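You operate a simulated robot arm through the tools that you are given. There is no shell and no other tool.

Carry out the task below with a simulated robot arm. There is one attempt and no reset: what you move stays moved.

## Task
Oil the patch on the tin base, then set the ring over it and shut the clasp.
Fine: oil from the saucer; the brush goes back. A coat counts when it lies all over at full strength: go over it till it gets no stronger.

The check looks at the end state, three seconds after you hand in, the way a careful person would. Anything else that was tipped, shoved, dropped, spilled or broken makes it a failure.

## Robot
A 6-joint arm with a two-finger parallel gripper, fixed in place. Base frame: the origin is at the foot of the arm, x ahead of it, y to its left, z up; the work surface is at about z = 92. Lengths are in cm, angles in degrees, forces in N, time in s.
With the tool pointing down near the work surface it reaches from about 36 to 76 cm from the base axis. Its first joint turns from -66.0 to 66.0 degrees. Payload 2.45 kg.
Tool frame: the origin (TCP) lies between the finger pads and is the grasp point; the fingertips stand 2.4 cm ahead of it; z points along the fingers, y is the line along which they close. The gripper opens to 6.8 cm. The fingers are 1.7 cm wide and 1 cm thick; the gripper's body (4 by 7 cm) begins 4.1 cm behind the TCP.
Orientation is that of the tool frame in the base frame, as [roll, pitch, yaw] about the fixed x, y, z axes, in that order (R = Rz(yaw) Ry(pitch) Rx(roll)). With the fingers straight down and closing along the base's y, the tool's x points along the base's -x, its y along +y and its z along -z.

## Interface
- The arm moves only by the tool jog_arm. Its argument "deltas" is a list of rows, each an object of numbers (a shift or turn left out is 0, a gripper value left out holds the last): "dx", "dy", "dz": the shift along the tool's x, y, z in cm; "rx", "ry", "rz": the turn, a rotation vector about the tool's x, y, z in degrees; "gripper": the opening in per cent of the stroke, from 0 (shut) to 100 (fully open). In form: [{"dx": .., "dy": .., "dz": .., "rx": .., "ry": .., "rz": .., "gripper": ..}, ...]. A call has 1 to 20 rows; each row shifts and turns the commanded pose from where the row before left it, along the tool's axes as they then stand. Rows are played at 5 a second. More than 5 cm and 8.6 degrees between two rows, or a gripper value outside its range, and nothing of the call is played. Where a pose cannot be reached the arm comes as near as it can. A force on the tool above 90 N (or 10 N above the force at the start of the call, whichever is more), or a blocked arm, ends the call early, and 0.2 s more pass. Each finger travels about 10.8 cm/s and halts on what it meets, pressing with about 23 N; the grip force reading is that of the motor and also rises with nothing between the fingers. The clock runs only during rows and for 0.2 s after the last one: add rows that do not move to give the fingers time. It gives the time, the measured TCP pose, the force on the tool (base axes), the opening and the grip force at its end, in the units of the frame above (readings bear some noise), with the torque about the TCP (base axes, N m) and any sound that the robot's microphone picked up.
- Cameras (640 x 400 px; columns grow to the right, rows downward): "scene" is fixed at [17.65, 43.5, 144.85]; the picture's right is [-0.58, -0.81, 0.00], its down [-0.58, 0.42, -0.70] and it looks along [0.57, -0.41, -0.71] (base axes); focal length 326 px, centre (320, 200). "wrist" rides on the gripper at [8.4, 1.1, -7.5] in the tool frame; the picture's right is [-0.13, 0.99, 0.00], its down [-0.60, -0.08, -0.79] and it looks along [-0.79, -0.10, 0.61] (tool axes); focal length 251 px, centre (320, 200). There is no depth. A picture from a camera that has moved, and an enlarged one, comes with that camera's place and axes in the base frame and with its lens.
- camera(camera): a new picture of that camera. The clock stands still meanwhile.
- inspect(camera, box): a new picture of the part [left, top, right, bottom] of that camera's present view, enlarged. The clock stands still meanwhile.
- finish_job(): hands the job in; it is judged then, once.

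Nothing tells you positions but the pictures and the camera data. Unless the task says otherwise, let go and move clear before handing in.

The tools are called after "Call:" as a command line: name --argument value ..., lists and objects as JSON in quotes. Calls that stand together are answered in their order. jog_arm: Moves the arm, as the interface text tells. Its arguments: {"type":"object","properties":{"deltas":{"type":"array","items":{"type":"object","properties":{"dx":{"type":"number"},"dy":{"type":"number"},"dz":{"type":"number"},"rx":{"type":"number"},"ry":{"type":"number"},"rz":{"type":"number"},"gripper":{"type":"number"}}}}},"required":["deltas"]} The other tools are called the same way: camera (camera) takes a picture; inspect (camera, box) takes an enlarged picture of a part of a camera's view; finish_job () hands the job in.

At the start:

```text
time: 0.0
tool_pos: [41.04, 14.59, 119.65]
ee_rot: [-179.9, 0.0, -180.0]
contact_force: [-0.1, 0.1, 0.4]
moment: [0.0, -0.04, 0.01]
gripper_width: 6.8
grasp_force: 0.0
```

scene: 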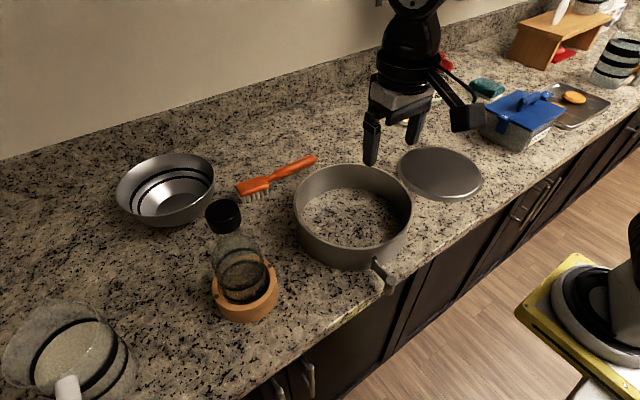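
wrist: 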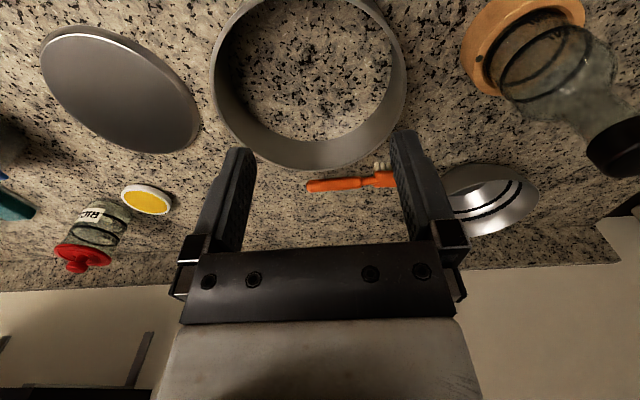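

I see a springform ring with a clasp, a tin base (grey disc), an orange brush, a steel bowl, a saucer with yellow oil near the jar, and other things. I'll look closer before moving anything.

Call:
inspect --camera "scene" --box '[220, 130, 500, 305]'

Call:
inspect --camera "wrist" --box '[0, 0, 320, 200]'

Call:
inspect --camera "wrist" --box '[0, 140, 240, 290]'

Call:
inspect --camera "scene" --box '[360, 40, 640, 215]'

Call:
inspect --camera "wrist" --box '[240, 130, 480, 280]'

```text
2.29 times, centred on (360, 218) of scene
camera zoom: at [17.65, 43.5, 144.85], right [-0.58, -0.81, 0.0], down [-0.58, 0.42, -0.7], along [0.57, -0.41, -0.71], focal length 746 px, centre (229, 160)
```

zoom: 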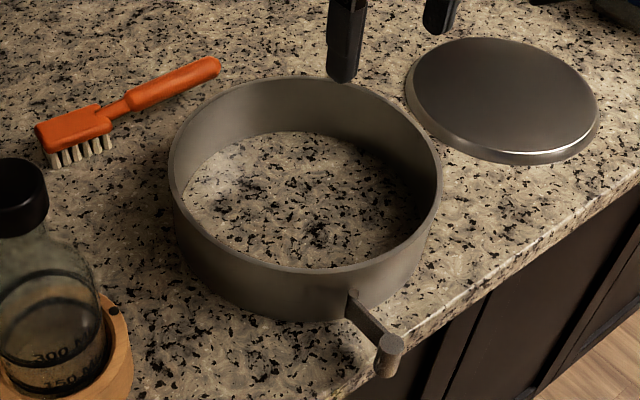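

```text
2.00 times, centred on (160, 100) of wrist
camera zoom: at [32.67, 15.57, 127.15], right [0.13, 0.99, 0.0], down [0.6, -0.08, 0.79], along [0.79, -0.1, -0.61], focal length 503 px, centre (640, 400)
```

zoom: 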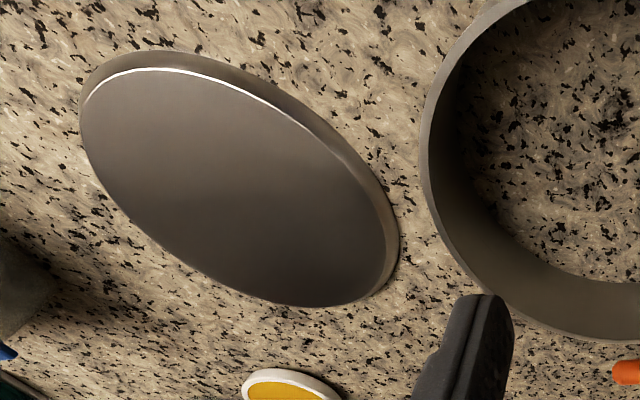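

```text
2.67 times, centred on (120, 215) of wrist
camera zoom: at [32.67, 15.57, 127.15], right [0.13, 0.99, 0.0], down [0.6, -0.08, 0.79], along [0.79, -0.1, -0.61], focal length 670 px, centre (853, 160)
```

zoom: 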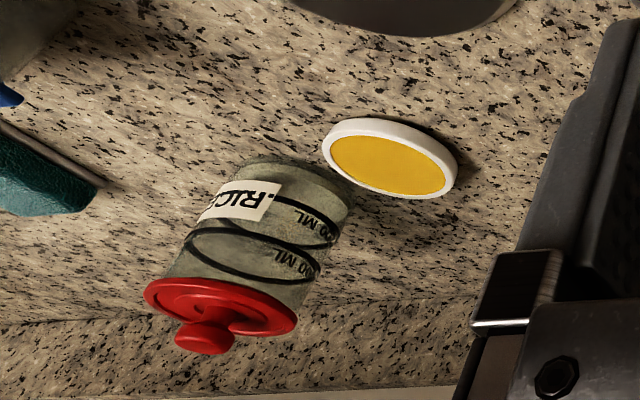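

```text
2.29 times, centred on (500, 128) of scene
camera zoom: at [17.65, 43.5, 144.85], right [-0.58, -0.81, 0.0], down [-0.58, 0.42, -0.7], along [0.57, -0.41, -0.71], focal length 746 px, centre (-91, 366)
```

zoom: 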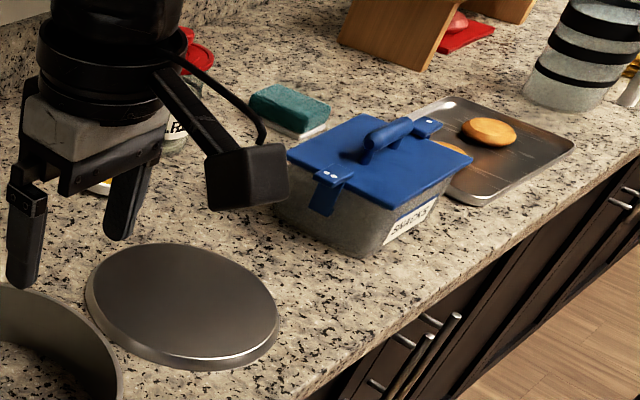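

```text
2.67 times, centred on (360, 205) of wrist
camera zoom: at [32.67, 15.57, 127.15], right [0.13, 0.99, 0.0], down [0.6, -0.08, 0.79], along [0.79, -0.1, -0.61], focal length 670 px, centre (213, 187)
```

zoom: 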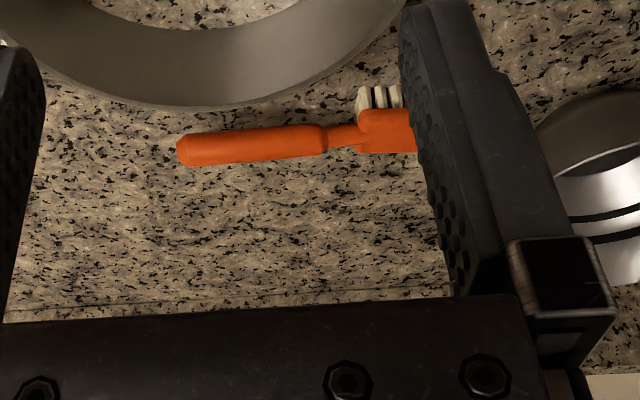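

The disc (tin base) sits near (49,-15), the ring near (48,13), the brush along y at about x=70 and the oil saucer near (71,-27). I'll swing the arm over toward the disc at height for a closer look at the patch and saucer.

Call:
jog_arm --deltas '[{"dy": -3}, {"dy": -4}, {"dy": -4}, {"dy": -4}, {"dy": -4}, {"dy": -4}, {"dy": -4}, {"dy": -3}, {}]'

Call:
camera --camera "wrist"

Call:
camera --camera "scene"

```text
time: 2.0
tool_pos: [41.05, -15.48, 119.62]
ee_rot: [-180.0, 0.0, -180.0]
contact_force: [-0.4, -0.2, -0.9]
moment: [-0.06, 0.0, 0.01]
gripper_width: 6.81
grasp_force: 0.0
```

```text
taken
camera wrist: at [32.62, -14.47, 127.2], right [0.13, 0.99, 0.0], down [0.6, -0.08, 0.79], along [0.79, -0.1, -0.61], focal length 251 px, centre (320, 200)
```

wrist: 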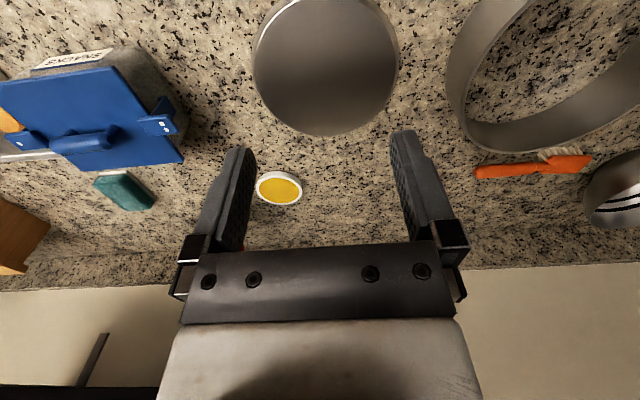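

```text
taken
```

scene: 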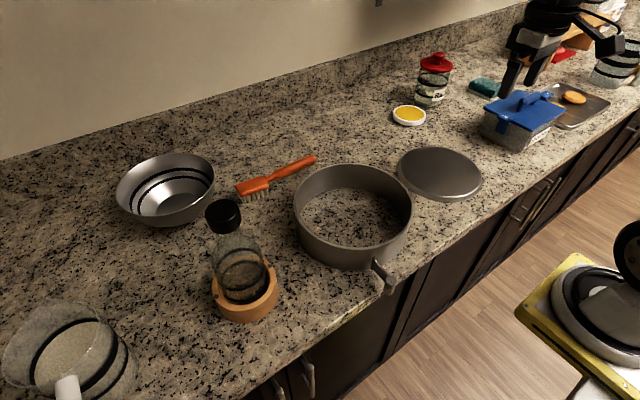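

Now the scene view is unobstructed: saucer with oil beside the rice jar, disc, ring with the clasp pointing to the robot. I'll zoom on each.

Call:
inspect --camera "scene" --box '[380, 90, 500, 210]'

Call:
inspect --camera "scene" --box '[280, 150, 440, 310]'

Call:
inspect --camera "scene" --box '[225, 145, 325, 210]'

Call:
inspect --camera "wrist" --box '[230, 0, 430, 220]'

Call:
inspect --camera "wrist" --box '[440, 80, 640, 240]'

```text
3.33 times, centred on (440, 150) of scene
camera zoom: at [17.65, 43.5, 144.85], right [-0.58, -0.81, 0.0], down [-0.58, 0.42, -0.7], along [0.57, -0.41, -0.71], focal length 1088 px, centre (-80, 367)
```

zoom: 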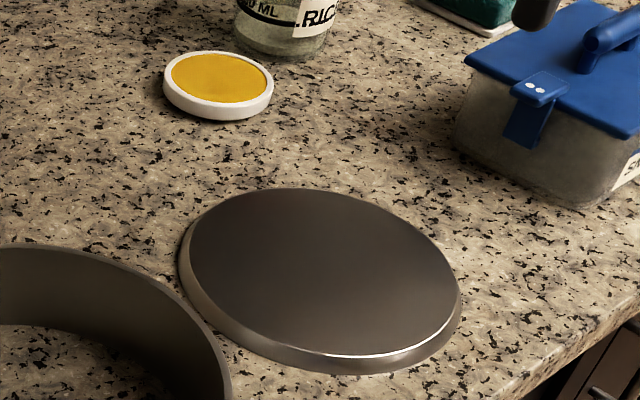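

```text
2.50 times, centred on (360, 230) of scene
camera zoom: at [17.65, 43.5, 144.85], right [-0.58, -0.81, 0.0], down [-0.58, 0.42, -0.7], along [0.57, -0.41, -0.71], focal length 816 px, centre (220, 125)
```

zoom: 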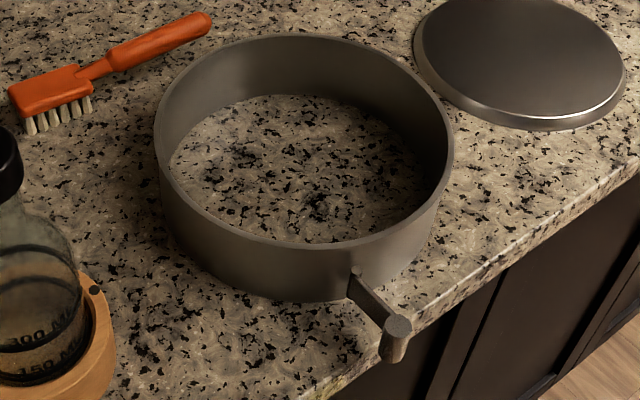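

```text
6.15 times, centred on (275, 178) of scene
camera zoom: at [17.65, 43.5, 144.85], right [-0.58, -0.81, 0.0], down [-0.58, 0.42, -0.7], along [0.57, -0.41, -0.71], focal length 2008 px, centre (597, 338)
```

zoom: 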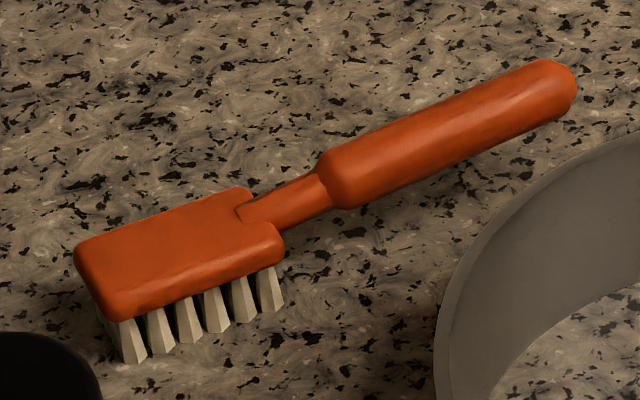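

```text
1.82 times, centred on (330, 110) of wrist
camera zoom: at [32.62, -14.47, 127.2], right [0.13, 0.99, 0.0], down [0.6, -0.08, 0.79], along [0.79, -0.1, -0.61], focal length 457 px, centre (302, 364)
```

zoom: 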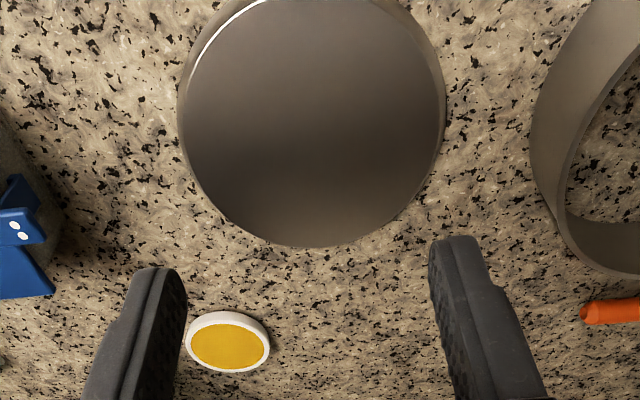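

```text
2.50 times, centred on (540, 160) of wrist
camera zoom: at [32.62, -14.47, 127.2], right [0.13, 0.99, 0.0], down [0.6, -0.08, 0.79], along [0.79, -0.1, -0.61], focal length 629 px, centre (-230, 300)
```

zoom: 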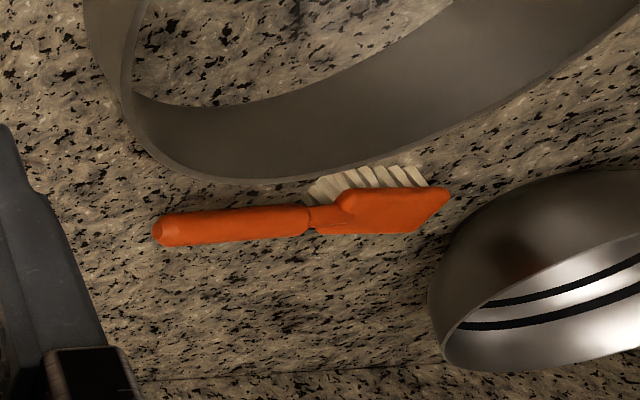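

The disc top looks uniform; I can't discern a marked patch yet. I'll tilt the wrist so the camera looks more steeply down on the disc.

Call:
jog_arm --deltas '[{"ry": 6}, {"ry": 6}, {"ry": 6}, {"ry": 6}, {"ry": 6}, {}]'

Call:
camera --camera "wrist"

```text
time: 3.4
tool_pos: [41.21, -15.42, 119.65]
ee_rot: [180.0, -30.1, -180.0]
contact_force: [-0.6, -0.6, -0.4]
moment: [0.01, 0.01, -0.01]
gripper_width: 6.79
grasp_force: 0.1
```

```text
taken
camera wrist: at [37.6, -14.44, 130.4], right [0.11, 0.99, -0.07], down [0.92, -0.08, 0.38], along [0.37, -0.1, -0.92], focal length 251 px, centre (320, 200)
```

wrist: 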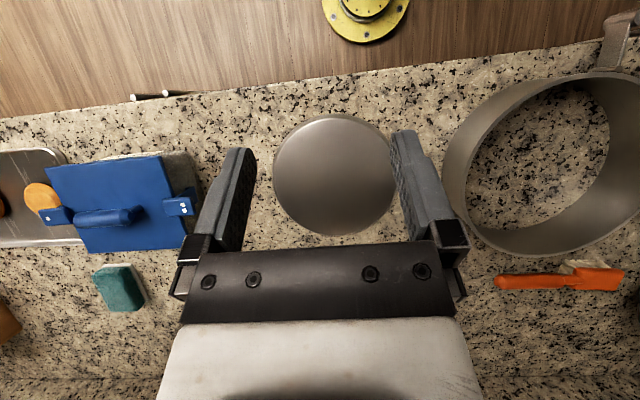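

Call:
inspect --camera "wrist" --box '[260, 100, 410, 245]'

Call:
inspect --camera "wrist" --box '[430, 0, 640, 140]'

Call:
inspect --camera "scene" --box '[395, 140, 490, 205]'

```text
2.76 times, centred on (335, 172) of wrist
camera zoom: at [37.6, -14.44, 130.4], right [0.11, 0.99, -0.07], down [0.92, -0.08, 0.38], along [0.37, -0.1, -0.92], focal length 694 px, centre (279, 276)
```

zoom: 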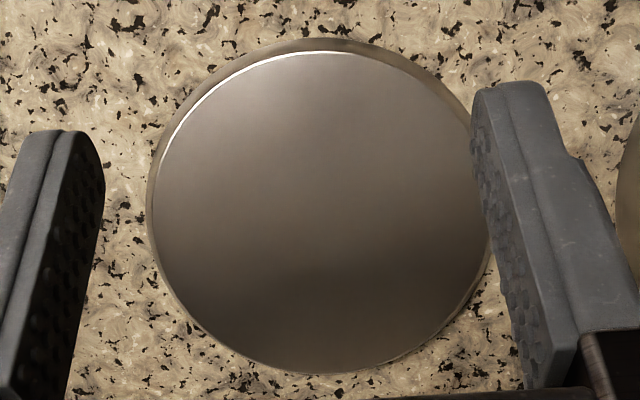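

```text
2.86 times, centred on (535, 70) of wrist
camera zoom: at [37.6, -14.44, 130.4], right [0.11, 0.99, -0.07], down [0.92, -0.08, 0.38], along [0.37, -0.1, -0.92], focal length 718 px, centre (-294, 571)
```

zoom: 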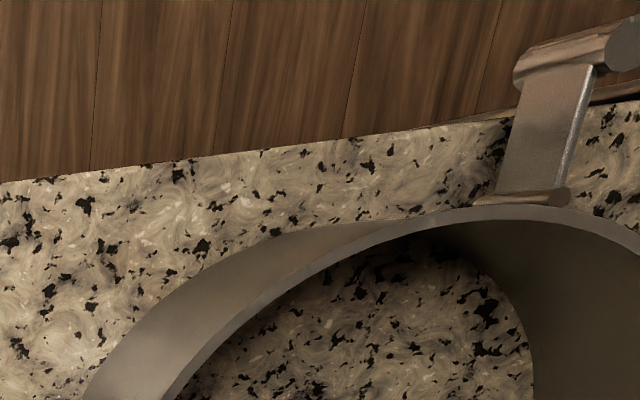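

```text
6.15 times, centred on (442, 172) of scene
camera zoom: at [17.65, 43.5, 144.85], right [-0.58, -0.81, 0.0], down [-0.58, 0.42, -0.7], along [0.57, -0.41, -0.71], focal length 2008 px, centre (-434, 369)
```

zoom: 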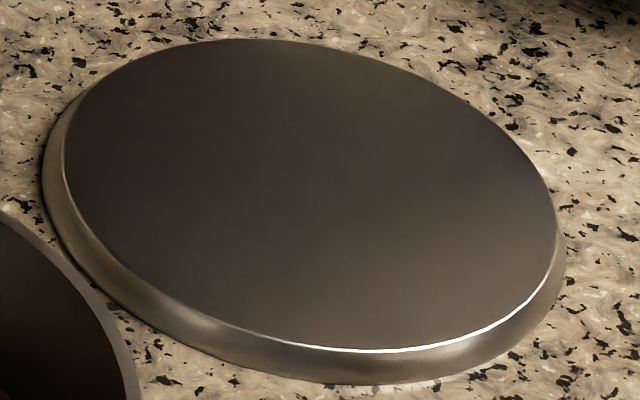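

No outline is visible on the disc, so I'll treat the top as the area to be coated and watch the coat as it goes on. Next I look at the ring and clasp from above.

Call:
jog_arm --deltas '[{"dy": 4}, {"dy": 4}, {"dy": 4}, {"dy": 4}, {"dy": 4}, {"dy": 4}, {"dy": 3}, {}]'

Call:
camera --camera "wrist"

Call:
inspect --camera "wrist" --box '[260, 20, 440, 140]'

```text
time: 5.2
tool_pos: [41.12, 11.6, 119.68]
ee_rot: [-179.9, -30.0, -180.0]
contact_force: [-0.5, -0.6, -0.2]
moment: [0.02, -0.01, 0.02]
gripper_width: 6.82
grasp_force: 0.1
```

```text
taken
camera wrist: at [37.58, 12.63, 130.34], right [0.11, 0.99, -0.06], down [0.92, -0.08, 0.39], along [0.38, -0.1, -0.92], focal length 251 px, centre (320, 200)
```

wrist: 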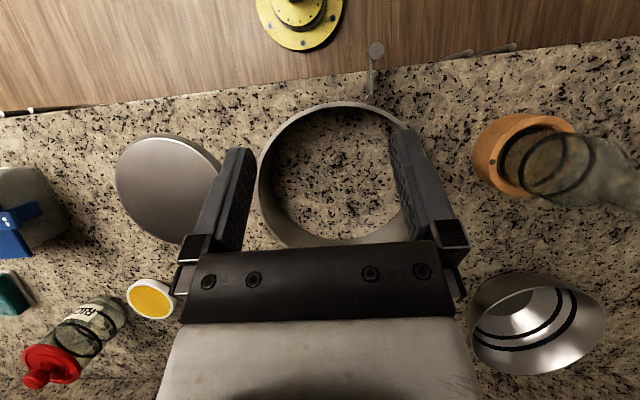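

```text
3.33 times, centred on (350, 80) of wrist
camera zoom: at [37.58, 12.63, 130.34], right [0.11, 0.99, -0.06], down [0.92, -0.08, 0.39], along [0.38, -0.1, -0.92], focal length 838 px, centre (220, 600)
```

zoom: 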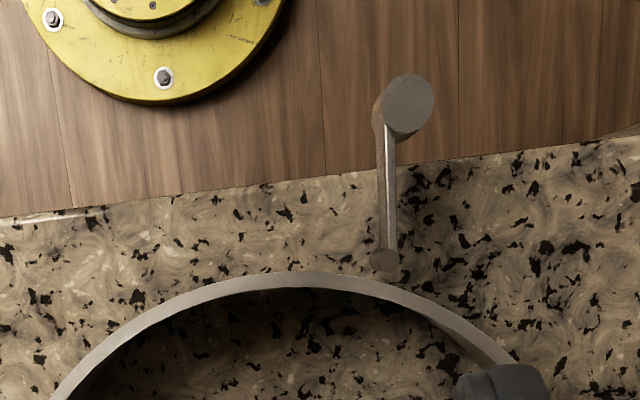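

Call:
inspect --camera "scene" --box '[340, 235, 430, 300]'

Call:
inspect --camera "wrist" --box '[330, 30, 420, 110]'

Call:
inspect --camera "scene" --box '[285, 155, 425, 275]'

```text
6.15 times, centred on (385, 268) of scene
camera zoom: at [17.65, 43.51, 144.85], right [-0.58, -0.81, 0.0], down [-0.58, 0.42, -0.7], along [0.57, -0.41, -0.71], focal length 2008 px, centre (-80, -215)
```

zoom: 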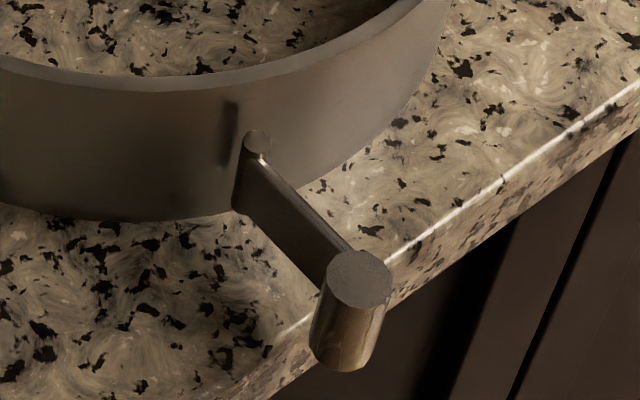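

```text
5.00 times, centred on (375, 70) of wrist
camera zoom: at [37.58, 12.63, 130.34], right [0.11, 0.99, -0.06], down [0.92, -0.08, 0.39], along [0.38, -0.1, -0.92], focal length 1257 px, centre (45, 850)
```

zoom: 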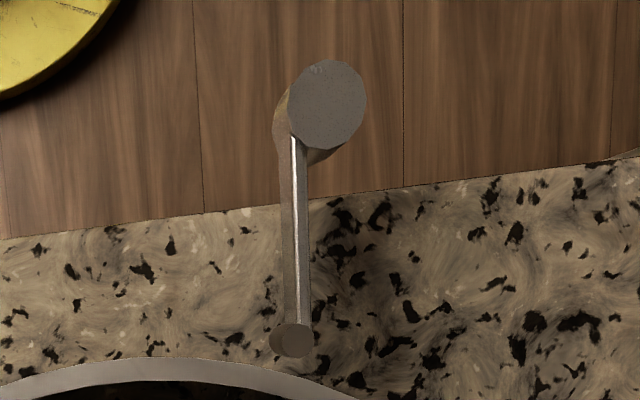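

```text
3.33 times, centred on (355, 215) of scene
camera zoom: at [17.65, 43.51, 144.85], right [-0.58, -0.81, 0.0], down [-0.58, 0.42, -0.7], along [0.57, -0.41, -0.71], focal length 1088 px, centre (203, 150)
```

zoom: 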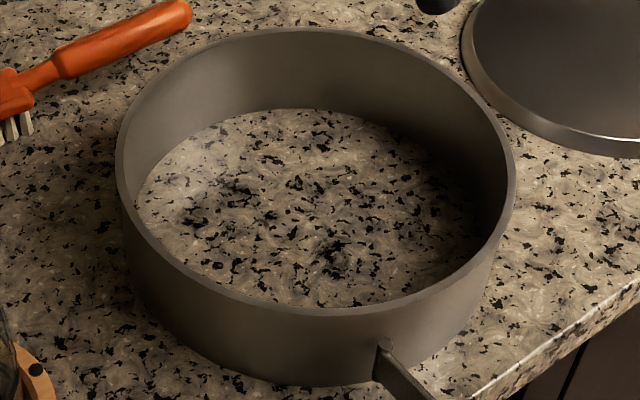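

The clasp lever pivots on a pin on the ring wall and currently sticks straight out toward the robot. First I'll fetch the brush: level the tool, turn it a quarter so the fingers close across the handle, and move over the handle for a closer look.

Call:
jog_arm --deltas '[{"ry": -6}, {"ry": -6}, {"ry": -6}, {"ry": -6}, {"ry": -6}, {"rz": 8}, {"rz": 8}, {"rz": 8}, {"rz": 8}, {"rz": 8}, {"rz": 8}, {"rz": 8}, {"rz": 8}, {"rz": 8}, {"rz": 8}, {"rz": 8}, {"rz": 2}, {}]'

Call:
jog_arm --deltas '[{"dy": 4}, {"dy": 4}, {"dy": 4}, {"dy": 4}, {"dy": 4}, {"dy": 4}, {"dy": 4}, {}]'

Call:
camera --camera "wrist"

Call:
camera --camera "scene"

```text
time: 9.0
tool_pos: [41.1, 11.49, 119.75]
ee_rot: [179.9, 0.0, 90.0]
contact_force: [0.0, -0.3, -0.2]
moment: [0.02, 0.02, 0.0]
gripper_width: 6.77
grasp_force: 0.2
```

```text
time: 10.8
tool_pos: [69.09, 11.58, 119.64]
ee_rot: [-179.9, 0.0, 90.0]
contact_force: [0.1, 0.4, -0.2]
moment: [-0.01, 0.03, 0.0]
gripper_width: 6.81
grasp_force: 0.1
```

```text
taken
camera wrist: at [70.17, 19.87, 127.08], right [0.99, -0.13, 0.0], down [-0.08, -0.6, 0.79], along [-0.1, -0.79, -0.61], focal length 251 px, centre (320, 200)
```

wrist: 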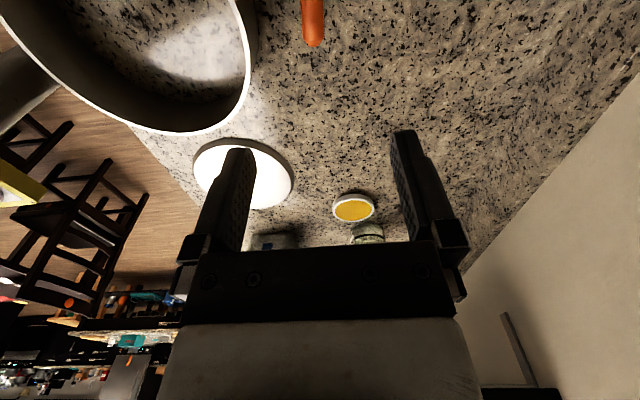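

```text
taken
```

scene: 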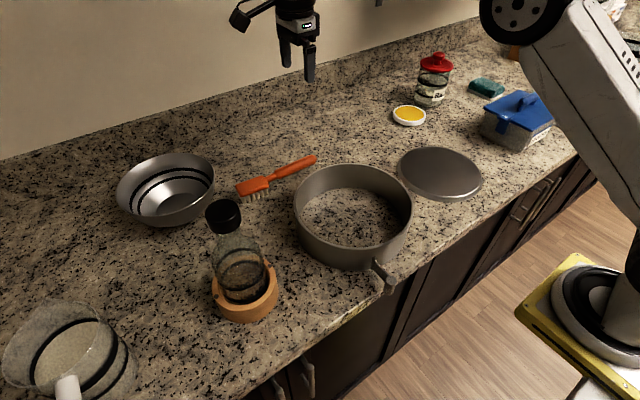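

The handle end triangulates to about (67.9, 8.7, 96.3), so the brush stands on its bristles. I'll tilt the camera down over it to measure its pose and direction better.

Call:
jog_arm --deltas '[{"dx": 4}, {"dx": 4}, {"ry": 6}, {"ry": 6}, {"ry": 6}, {"ry": 6}, {"ry": 6}, {}]'

Call:
camera --camera "wrist"

Call:
inspect --camera "wrist" --box '[230, 0, 410, 140]'

```text
time: 12.6
tool_pos: [69.04, 19.54, 119.69]
ee_rot: [-179.9, -30.1, 89.9]
contact_force: [0.3, 0.7, 0.1]
moment: [0.01, -0.04, -0.02]
gripper_width: 6.79
grasp_force: 0.1
```

```text
taken
camera wrist: at [70.14, 23.03, 130.39], right [0.99, -0.11, -0.06], down [-0.08, -0.92, 0.38], along [-0.1, -0.38, -0.92], focal length 251 px, centre (320, 200)
```

wrist: 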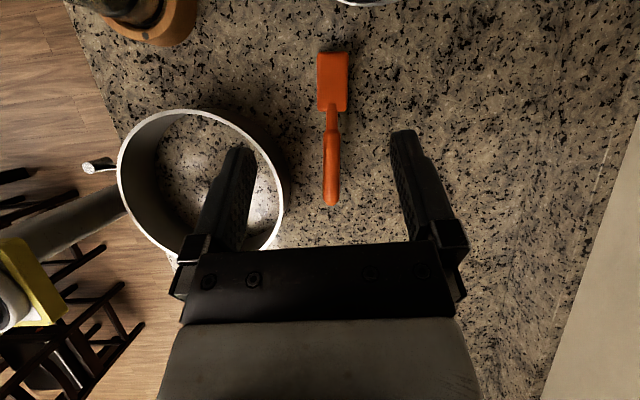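

```text
2.86 times, centred on (320, 70) of wrist
camera zoom: at [70.14, 23.03, 130.39], right [0.99, -0.11, -0.06], down [-0.08, -0.92, 0.38], along [-0.1, -0.38, -0.92], focal length 718 px, centre (320, 571)
```

zoom: 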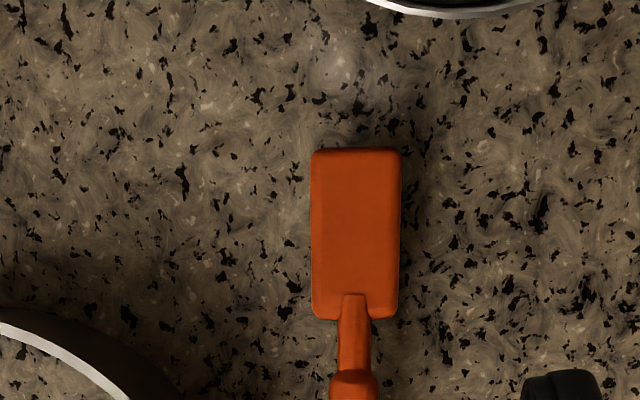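

The brush lies from about (67.8, 8.0) to (70, 27.6), i.e. 6° off the y axis, with the handle centre near z=95.3. I'll level the tool, align with the handle, and descend to a hover above it.

Call:
jog_arm --deltas '[{"ry": -6}, {"ry": -6}, {"ry": -6}, {"ry": -6}, {"ry": -6}, {"rz": 6.3}, {"dx": -2.5}, {"dx": -2.57}, {"dz": 4}, {"dz": 4}, {"dz": 4}, {"dz": 3}, {}]'

Call:
camera --camera "wrist"

Call:
inspect --camera "scene" --box '[220, 90, 380, 210]'

```text
time: 15.4
tool_pos: [68.67, 14.43, 104.4]
ee_rot: [180.0, 0.0, 83.8]
contact_force: [-0.6, 0.2, -0.1]
moment: [-0.02, -0.02, -0.01]
gripper_width: 6.8
grasp_force: 0.1
```

```text
taken
camera wrist: at [70.51, 22.63, 111.92], right [0.97, -0.24, 0.0], down [-0.14, -0.59, 0.79], along [-0.19, -0.77, -0.61], focal length 251 px, centre (320, 200)
```

wrist: 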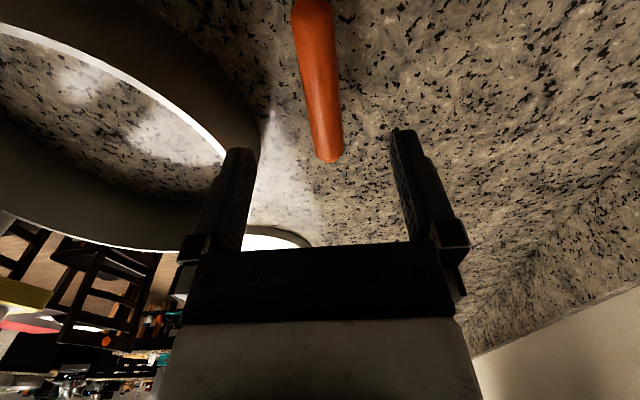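

```text
3.33 times, centred on (300, 150) of scene
camera zoom: at [17.65, 43.5, 144.85], right [-0.58, -0.81, 0.0], down [-0.58, 0.42, -0.7], along [0.57, -0.41, -0.71], focal length 1088 px, centre (387, 367)
```

zoom: 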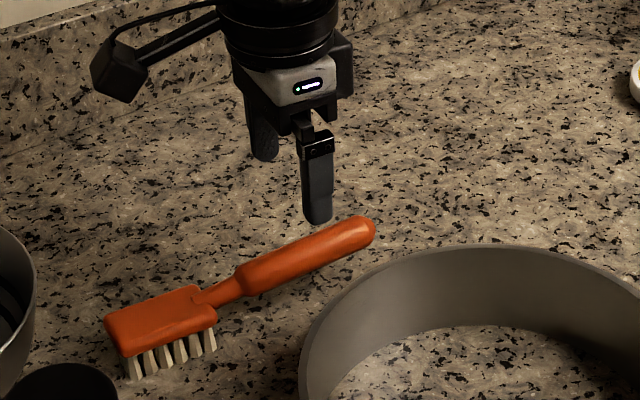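

The handle is centred between the fingers. I'll descend around it and close.

Call:
jog_arm --deltas '[{"dz": 2.5}, {"dz": 2.5}, {"dz": 2}, {"dz": 1.0}, {"dz": 0.8}, {}]'

Call:
inspect --camera "scene" --box '[220, 90, 380, 210]'

Call:
camera --camera "wrist"

```text
time: 16.8
tool_pos: [68.52, 14.48, 95.79]
ee_rot: [180.0, 0.0, 83.6]
contact_force: [-0.2, 0.5, 1.0]
moment: [0.0, -0.04, 0.01]
gripper_width: 6.78
grasp_force: 0.1
```

```text
3.33 times, centred on (300, 150) of scene
camera zoom: at [17.65, 43.5, 144.85], right [-0.58, -0.81, 0.0], down [-0.58, 0.42, -0.7], along [0.57, -0.41, -0.71], focal length 1088 px, centre (387, 367)
```

zoom: 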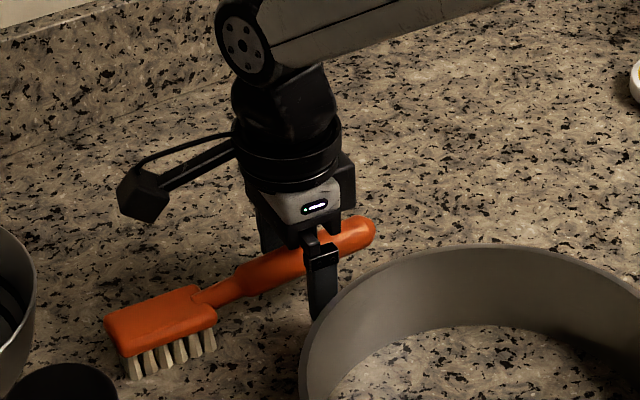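

```text
taken
camera wrist: at [70.53, 22.67, 103.31], right [0.97, -0.24, 0.0], down [-0.14, -0.59, 0.79], along [-0.19, -0.77, -0.61], focal length 251 px, centre (320, 200)
```

wrist: 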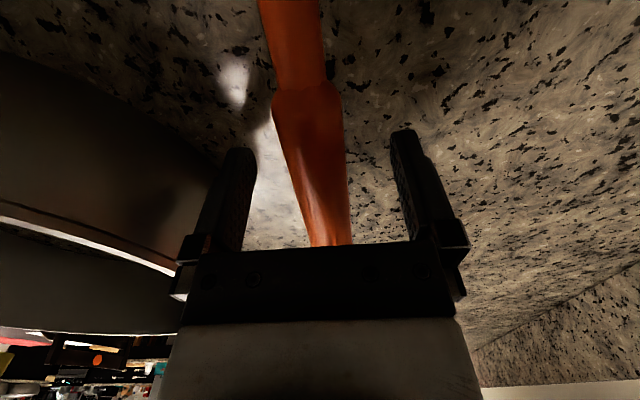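

Call:
jog_arm --deltas '[{"gripper": 50}, {"gripper": 35}, {"gripper": 20}, {"gripper": 0}, {}, {}]'

Call:
inspect --camera "scene" --box '[220, 90, 380, 210]'

```text
time: 18.2
tool_pos: [68.54, 14.4, 95.83]
ee_rot: [-180.0, 0.1, 83.7]
contact_force: [1.1, -0.2, 1.0]
moment: [-0.03, -0.01, 0.03]
gripper_width: 2.29
grasp_force: 22.7
```

```text
3.33 times, centred on (300, 150) of scene
camera zoom: at [17.65, 43.5, 144.85], right [-0.58, -0.81, 0.0], down [-0.58, 0.42, -0.7], along [0.57, -0.41, -0.71], focal length 1088 px, centre (387, 367)
```

zoom: 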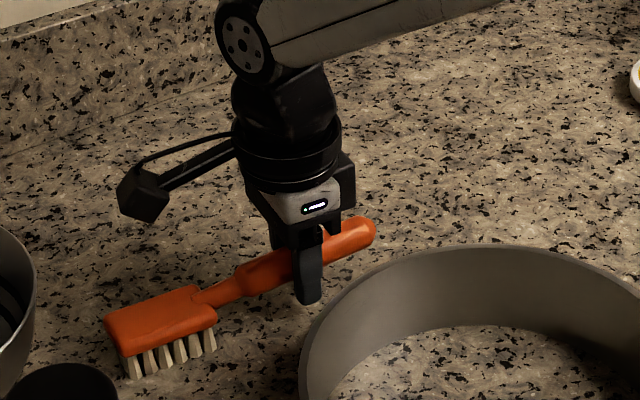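

Gripped on the handle (2.3 cm). I lift straight up, remembering this pose (68.54, 14.40, 95.83, yaw 83.7) for the return.

Call:
jog_arm --deltas '[{"dz": -1}, {"dz": -2}, {"dz": -3}, {"dz": -3}, {"dz": -3}, {}]'

Call:
camera --camera "scene"

Call:
inspect --camera "scene" --box '[200, 40, 380, 175]'

```text
time: 19.6
tool_pos: [68.42, 14.39, 108.11]
ee_rot: [-180.0, 0.0, 83.7]
contact_force: [-0.1, -0.7, -1.0]
moment: [-0.05, 0.01, 0.0]
gripper_width: 2.31
grasp_force: 23.4
```

```text
taken
```

scene: 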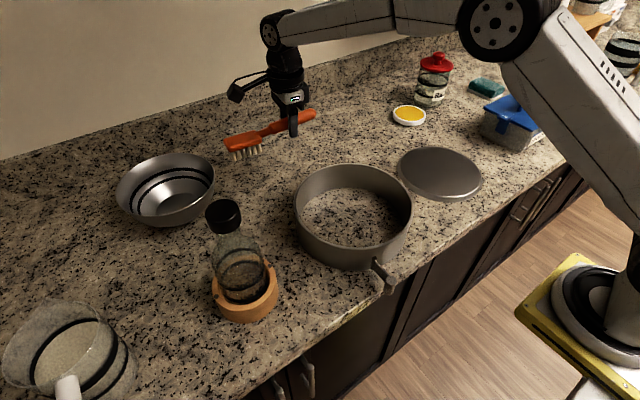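

```text
2.96 times, centred on (290, 108) of scene
camera zoom: at [17.65, 43.5, 144.85], right [-0.58, -0.81, 0.0], down [-0.58, 0.42, -0.7], along [0.57, -0.41, -0.71], focal length 967 px, centre (409, 474)
```

zoom: 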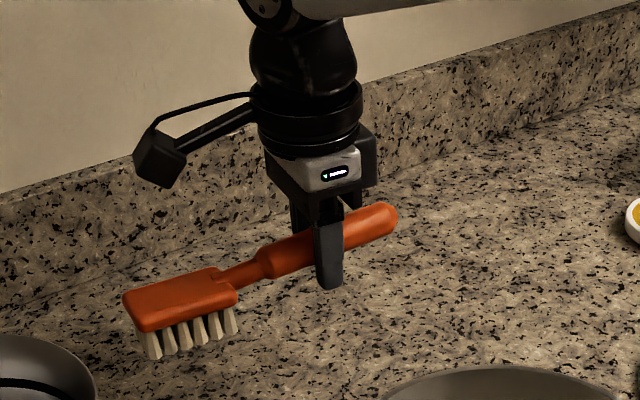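

The brush is held level, bristles down. I'll turn it to point toward the robot and carry it over toward the saucer at safe height.

Call:
jog_arm --deltas '[{"rz": -8}, {"rz": -8}, {"rz": -8}, {"rz": -8}, {"rz": -8}, {"rz": -8}, {"rz": -8}, {"rz": -8}, {"rz": -8}, {"rz": -8}, {"rz": -8}, {"rz": -8.3}, {}]'

Call:
jog_arm --deltas '[{"dy": -3}, {"dy": -4}, {"dy": -4}, {"dy": -4}, {"dy": -4}, {"dy": -4}, {"dy": -4}, {"dy": -3.5}, {"dy": -3}, {}]'

Call:
camera --camera "scene"

```text
time: 22.4
tool_pos: [68.51, 14.53, 107.9]
ee_rot: [-180.0, 0.0, -179.8]
contact_force: [0.1, -0.7, -0.8]
moment: [0.03, -0.06, 0.02]
gripper_width: 2.26
grasp_force: 22.7
```

```text
time: 24.6
tool_pos: [68.34, -19.15, 107.82]
ee_rot: [-179.9, -0.1, -179.9]
contact_force: [-0.5, 0.6, 0.6]
moment: [-0.02, -0.03, 0.03]
gripper_width: 2.3
grasp_force: 23.5
```

```text
taken
```

scene: 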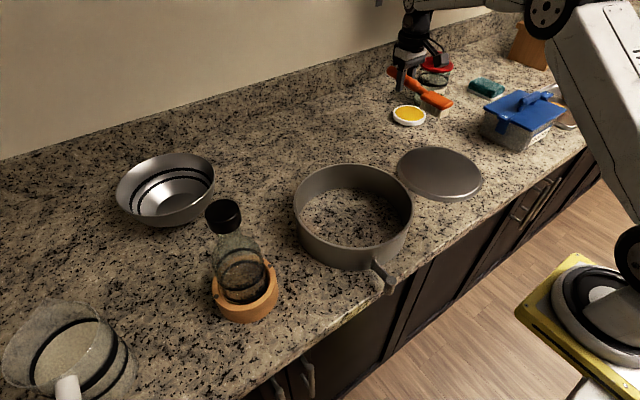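

Call:
jog_arm --deltas '[{"rz": -8}, {"rz": -8}, {"rz": -8}, {"rz": -8}, {"rz": -8}, {"rz": -8}, {"rz": -8}, {"rz": -8}, {"rz": -8}, {"rz": -8}, {"rz": -8}, {"rz": -8}, {"rz": -8}, {}]'

Call:
camera --camera "scene"

Call:
inspect --camera "scene" --box '[360, 10, 500, 140]'

Call:
camera --camera "wrist"

```text
time: 27.6
tool_pos: [68.64, -18.95, 107.86]
ee_rot: [-180.0, 0.0, -75.8]
contact_force: [-0.2, -0.3, -0.6]
moment: [0.07, 0.02, 0.0]
gripper_width: 2.28
grasp_force: 23.1
```

```text
taken
```

scene: 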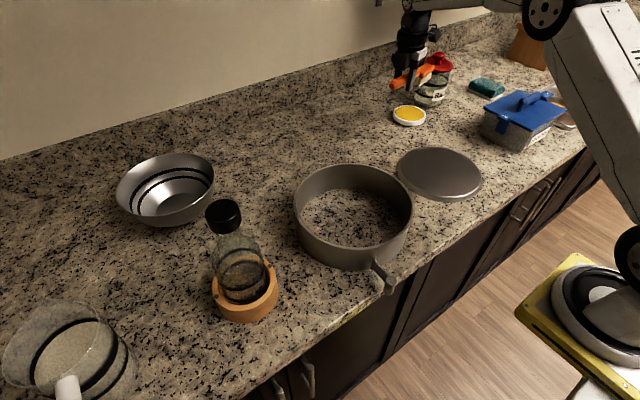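

```text
3.08 times, centred on (430, 75) of scene
camera zoom: at [17.65, 43.5, 144.85], right [-0.58, -0.81, 0.0], down [-0.58, 0.42, -0.7], along [0.57, -0.41, -0.71], focal length 1004 px, centre (-18, 585)
```

zoom: 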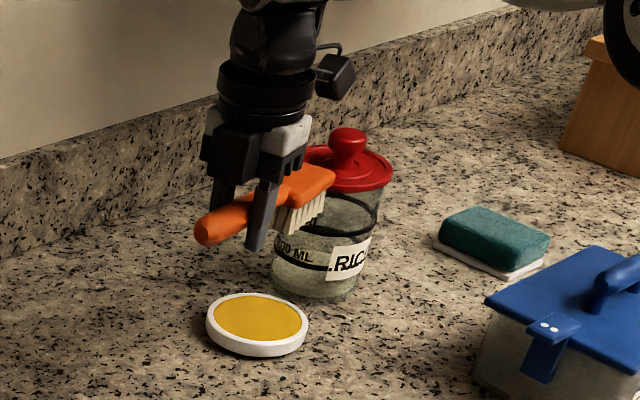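

```text
taken
camera wrist: at [69.6, -27.41, 115.32], right [-0.99, -0.12, 0.0], down [-0.07, 0.6, 0.79], along [-0.09, 0.79, -0.61], focal length 251 px, centre (320, 200)
```

wrist: 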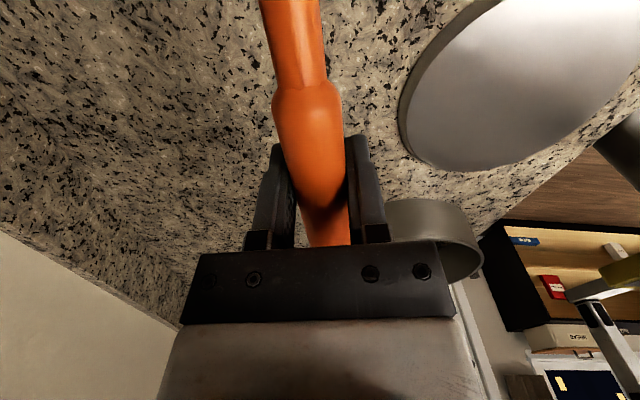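

Call:
inspect --camera "scene" --box '[385, 95, 435, 130]'

Call:
inspect --camera "scene" --box '[380, 50, 460, 110]'

```text
11.43 times, centred on (410, 112) of scene
camera zoom: at [17.65, 43.5, 144.85], right [-0.58, -0.81, 0.0], down [-0.58, 0.42, -0.7], along [0.57, -0.41, -0.71], focal length 3730 px, centre (-709, 1200)
```

zoom: 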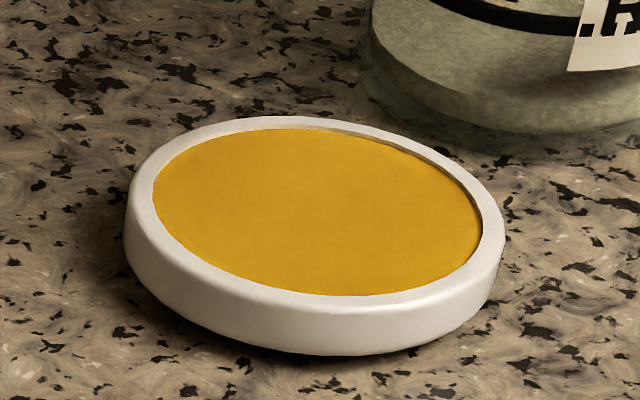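

```text
6.67 times, centred on (420, 80) of scene
camera zoom: at [17.65, 43.5, 144.85], right [-0.58, -0.81, 0.0], down [-0.58, 0.42, -0.7], along [0.57, -0.41, -0.71], focal length 2176 px, centre (-347, 1000)
```

zoom: 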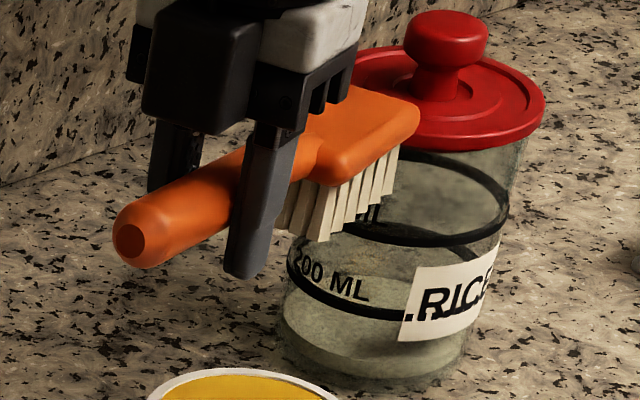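

The brush head points at the saucer. I shift slightly to centre it over the saucer (about 72.4, -28.9) and lower to just above the rim to verify.

Call:
jog_arm --deltas '[{"dx": 0.6, "dy": -1.2}, {"dz": 3}, {"dz": 3}, {"dz": 2}, {}]'

Call:
inspect --camera "scene" --box '[375, 65, 455, 130]'

Call:
camera --camera "wrist"

```text
time: 28.8
tool_pos: [69.82, -19.37, 99.79]
ee_rot: [179.9, -0.1, -75.9]
contact_force: [-0.2, -0.1, -0.9]
moment: [0.08, 0.03, 0.01]
gripper_width: 2.3
grasp_force: 22.8
```

```text
6.15 times, centred on (415, 98) of scene
camera zoom: at [17.65, 43.5, 144.85], right [-0.58, -0.81, 0.0], down [-0.58, 0.42, -0.7], along [0.57, -0.41, -0.71], focal length 2008 px, centre (-265, 831)
```

zoom: 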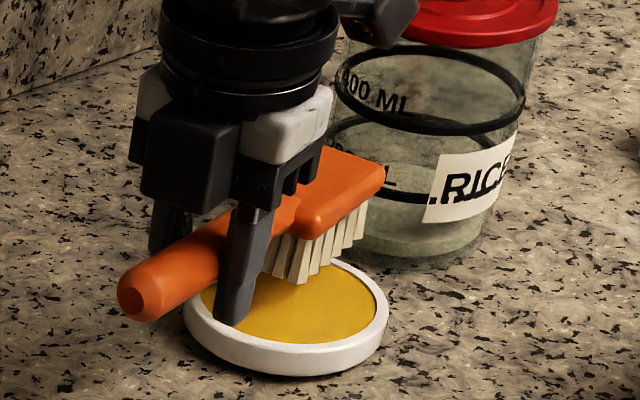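

```text
taken
camera wrist: at [70.77, -27.77, 107.23], right [-0.99, -0.12, 0.0], down [-0.07, 0.61, 0.79], along [-0.09, 0.79, -0.61], focal length 251 px, centre (320, 200)
```

wrist: 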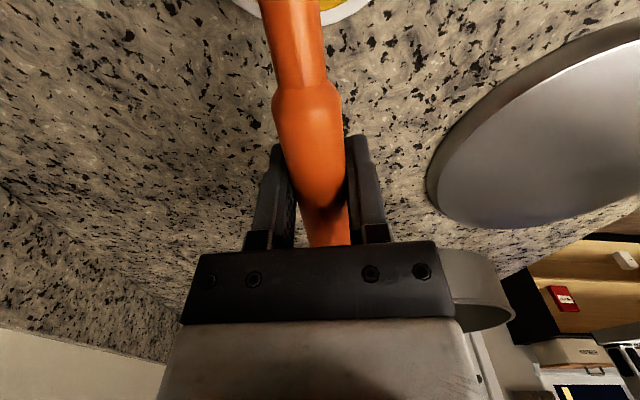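

Call:
inspect --camera "wrist" --box '[220, 0, 400, 60]'

Call:
inspect --camera "scene" --box '[390, 85, 430, 130]'

```text
3.56 times, centred on (310, 30) of wrist
camera zoom: at [70.77, -27.77, 107.23], right [-0.99, -0.12, 0.0], down [-0.07, 0.61, 0.79], along [-0.09, 0.79, -0.61], focal length 894 px, centre (356, 804)
```

zoom: 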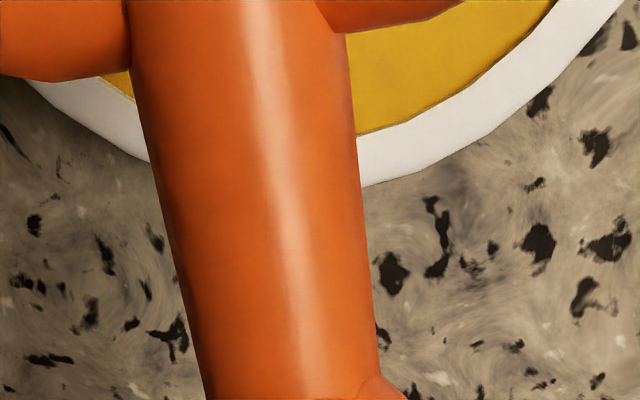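

```text
8.89 times, centred on (410, 108) of scene
camera zoom: at [17.65, 43.5, 144.85], right [-0.58, -0.81, 0.0], down [-0.58, 0.42, -0.7], along [0.57, -0.41, -0.71], focal length 2901 px, centre (-480, 1022)
```

zoom: 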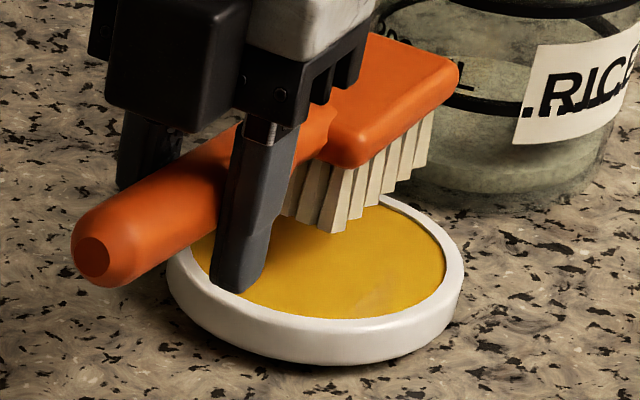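

The wrist view puts the saucer centre near (71.7, -28.2) and the scene view near (72.4, -28.9), so I shift a hair back and dip gently.

Call:
jog_arm --deltas '[{"dx": -0.45, "dy": 0.2}, {"dz": 1.5}, {"dz": 0.7}, {"dz": 0.3}, {}]'

Call:
inspect --camera "scene" --box '[385, 80, 435, 130]'

```text
time: 30.0
tool_pos: [69.71, -18.93, 97.45]
ee_rot: [-180.0, -0.2, -75.9]
contact_force: [0.5, 4.7, 10.0]
moment: [-0.58, -0.13, 0.07]
gripper_width: 2.32
grasp_force: 23.5
```

```text
8.00 times, centred on (410, 105) of scene
camera zoom: at [17.62, 43.53, 144.84], right [-0.58, -0.81, 0.0], down [-0.58, 0.42, -0.7], along [0.57, -0.41, -0.71], focal length 2611 px, centre (-400, 960)
```

zoom: 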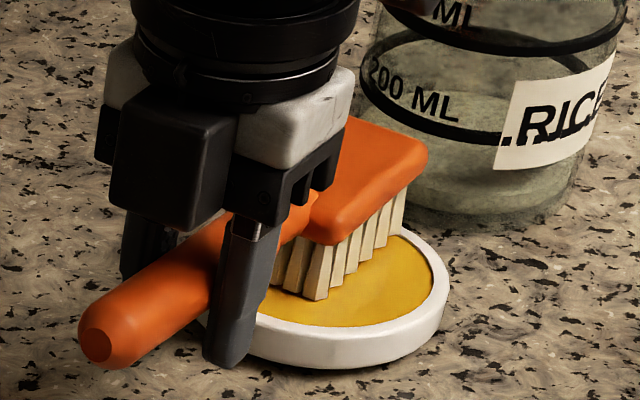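

Bristles are on the oil surface with about 10 N. I raise and look at the bristles for oil.

Call:
jog_arm --deltas '[{"dz": -0.2}, {}, {"dz": -1.5}, {"dz": -2.5}, {"dz": -3}, {"dz": -3}, {}]'

Call:
inspect --camera "scene" --box '[380, 50, 460, 130]'

```text
time: 31.6
tool_pos: [69.41, -18.75, 107.55]
ee_rot: [-180.0, 0.0, -76.0]
contact_force: [0.1, 0.1, -1.7]
moment: [0.08, -0.03, 0.01]
gripper_width: 2.27
grasp_force: 22.8
```

```text
5.00 times, centred on (420, 90) of scene
camera zoom: at [17.65, 43.5, 144.85], right [-0.58, -0.81, 0.0], down [-0.58, 0.42, -0.7], along [0.57, -0.41, -0.71], focal length 1632 px, centre (-180, 750)
```

zoom: 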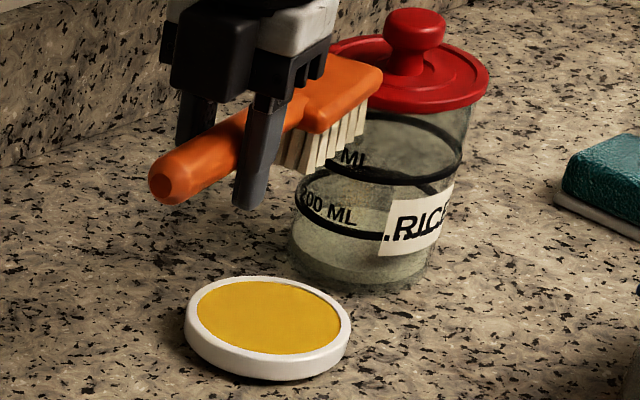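

Call:
inspect --camera "scene" --box '[405, 55, 440, 85]'

Call:
inspect --camera "scene" --box '[385, 95, 435, 130]'

```text
13.33 times, centred on (422, 70) of scene
camera zoom: at [17.65, 43.5, 144.85], right [-0.58, -0.81, 0.0], down [-0.58, 0.42, -0.7], along [0.57, -0.41, -0.71], focal length 4351 px, centre (-1047, 1933)
```

zoom: 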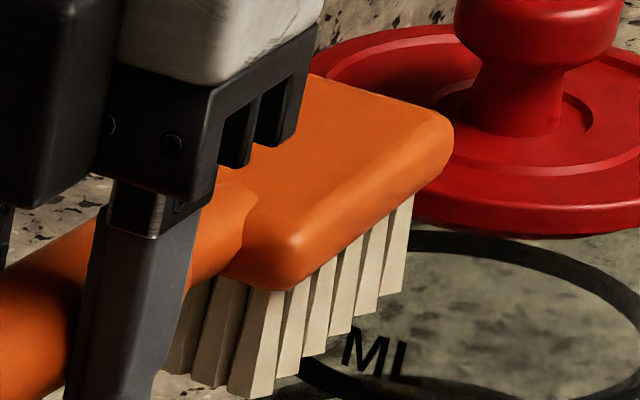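

```text
11.43 times, centred on (410, 112) of scene
camera zoom: at [17.65, 43.5, 144.85], right [-0.58, -0.81, 0.0], down [-0.58, 0.42, -0.7], along [0.57, -0.41, -0.71], focal length 3730 px, centre (-709, 1200)
```

zoom: 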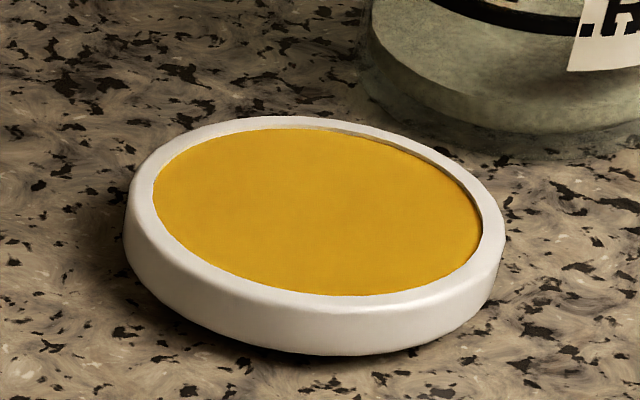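

No tint is visible on the bristles and the saucer hasn't shifted. I'll dip once more with a longer dwell and a tiny wiggle inside the saucer to be sure it loads.

Call:
jog_arm --deltas '[{"dz": 3}, {"dz": 3}, {"dz": 2.5}, {"dz": 1}, {"dz": 0.4}, {}, {}, {}]'

Call:
inspect --camera "scene" --box '[395, 90, 435, 125]'

```text
time: 33.4
tool_pos: [69.56, -18.81, 97.63]
ee_rot: [179.9, -0.1, -76.0]
contact_force: [0.4, 0.2, -0.4]
moment: [0.07, 0.0, -0.03]
gripper_width: 2.28
grasp_force: 22.9
```

```text
11.43 times, centred on (415, 108) of scene
camera zoom: at [17.65, 43.5, 144.85], right [-0.58, -0.81, 0.0], down [-0.58, 0.42, -0.7], along [0.57, -0.41, -0.71], focal length 3730 px, centre (-766, 1257)
```

zoom: 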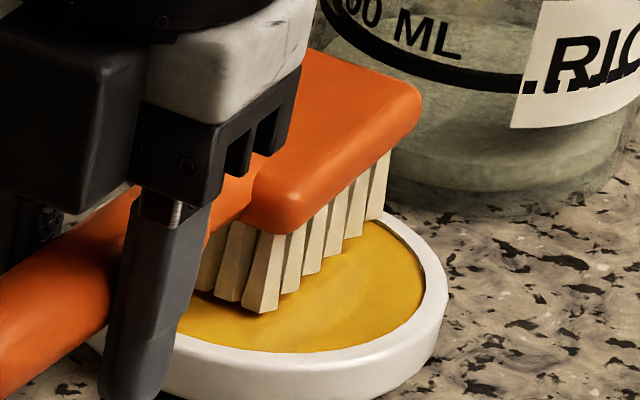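

Call:
jog_arm --deltas '[{"dz": 0.1}, {"dz": 0.1}, {"dz": 0.1}, {}, {}]'

Call:
inspect --camera "scene" --box '[395, 90, 435, 125]'

```text
time: 34.6
tool_pos: [69.56, -18.92, 97.44]
ee_rot: [-179.9, -0.1, -75.9]
contact_force: [-0.2, 3.1, 7.4]
moment: [-0.48, -0.07, -0.01]
gripper_width: 2.29
grasp_force: 22.8
```

```text
11.43 times, centred on (415, 108) of scene
camera zoom: at [17.63, 43.52, 144.84], right [-0.58, -0.81, 0.0], down [-0.58, 0.42, -0.7], along [0.57, -0.41, -0.71], focal length 3730 px, centre (-766, 1257)
```

zoom: 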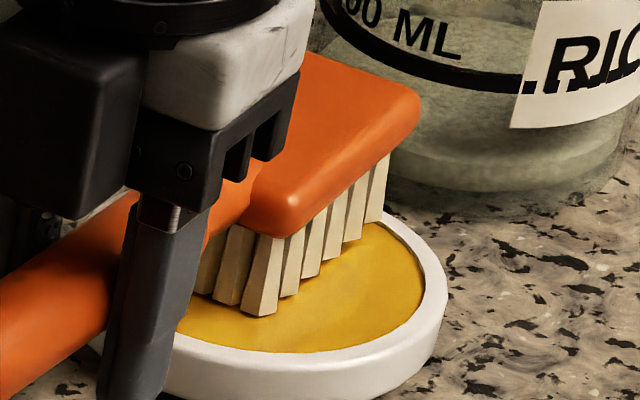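

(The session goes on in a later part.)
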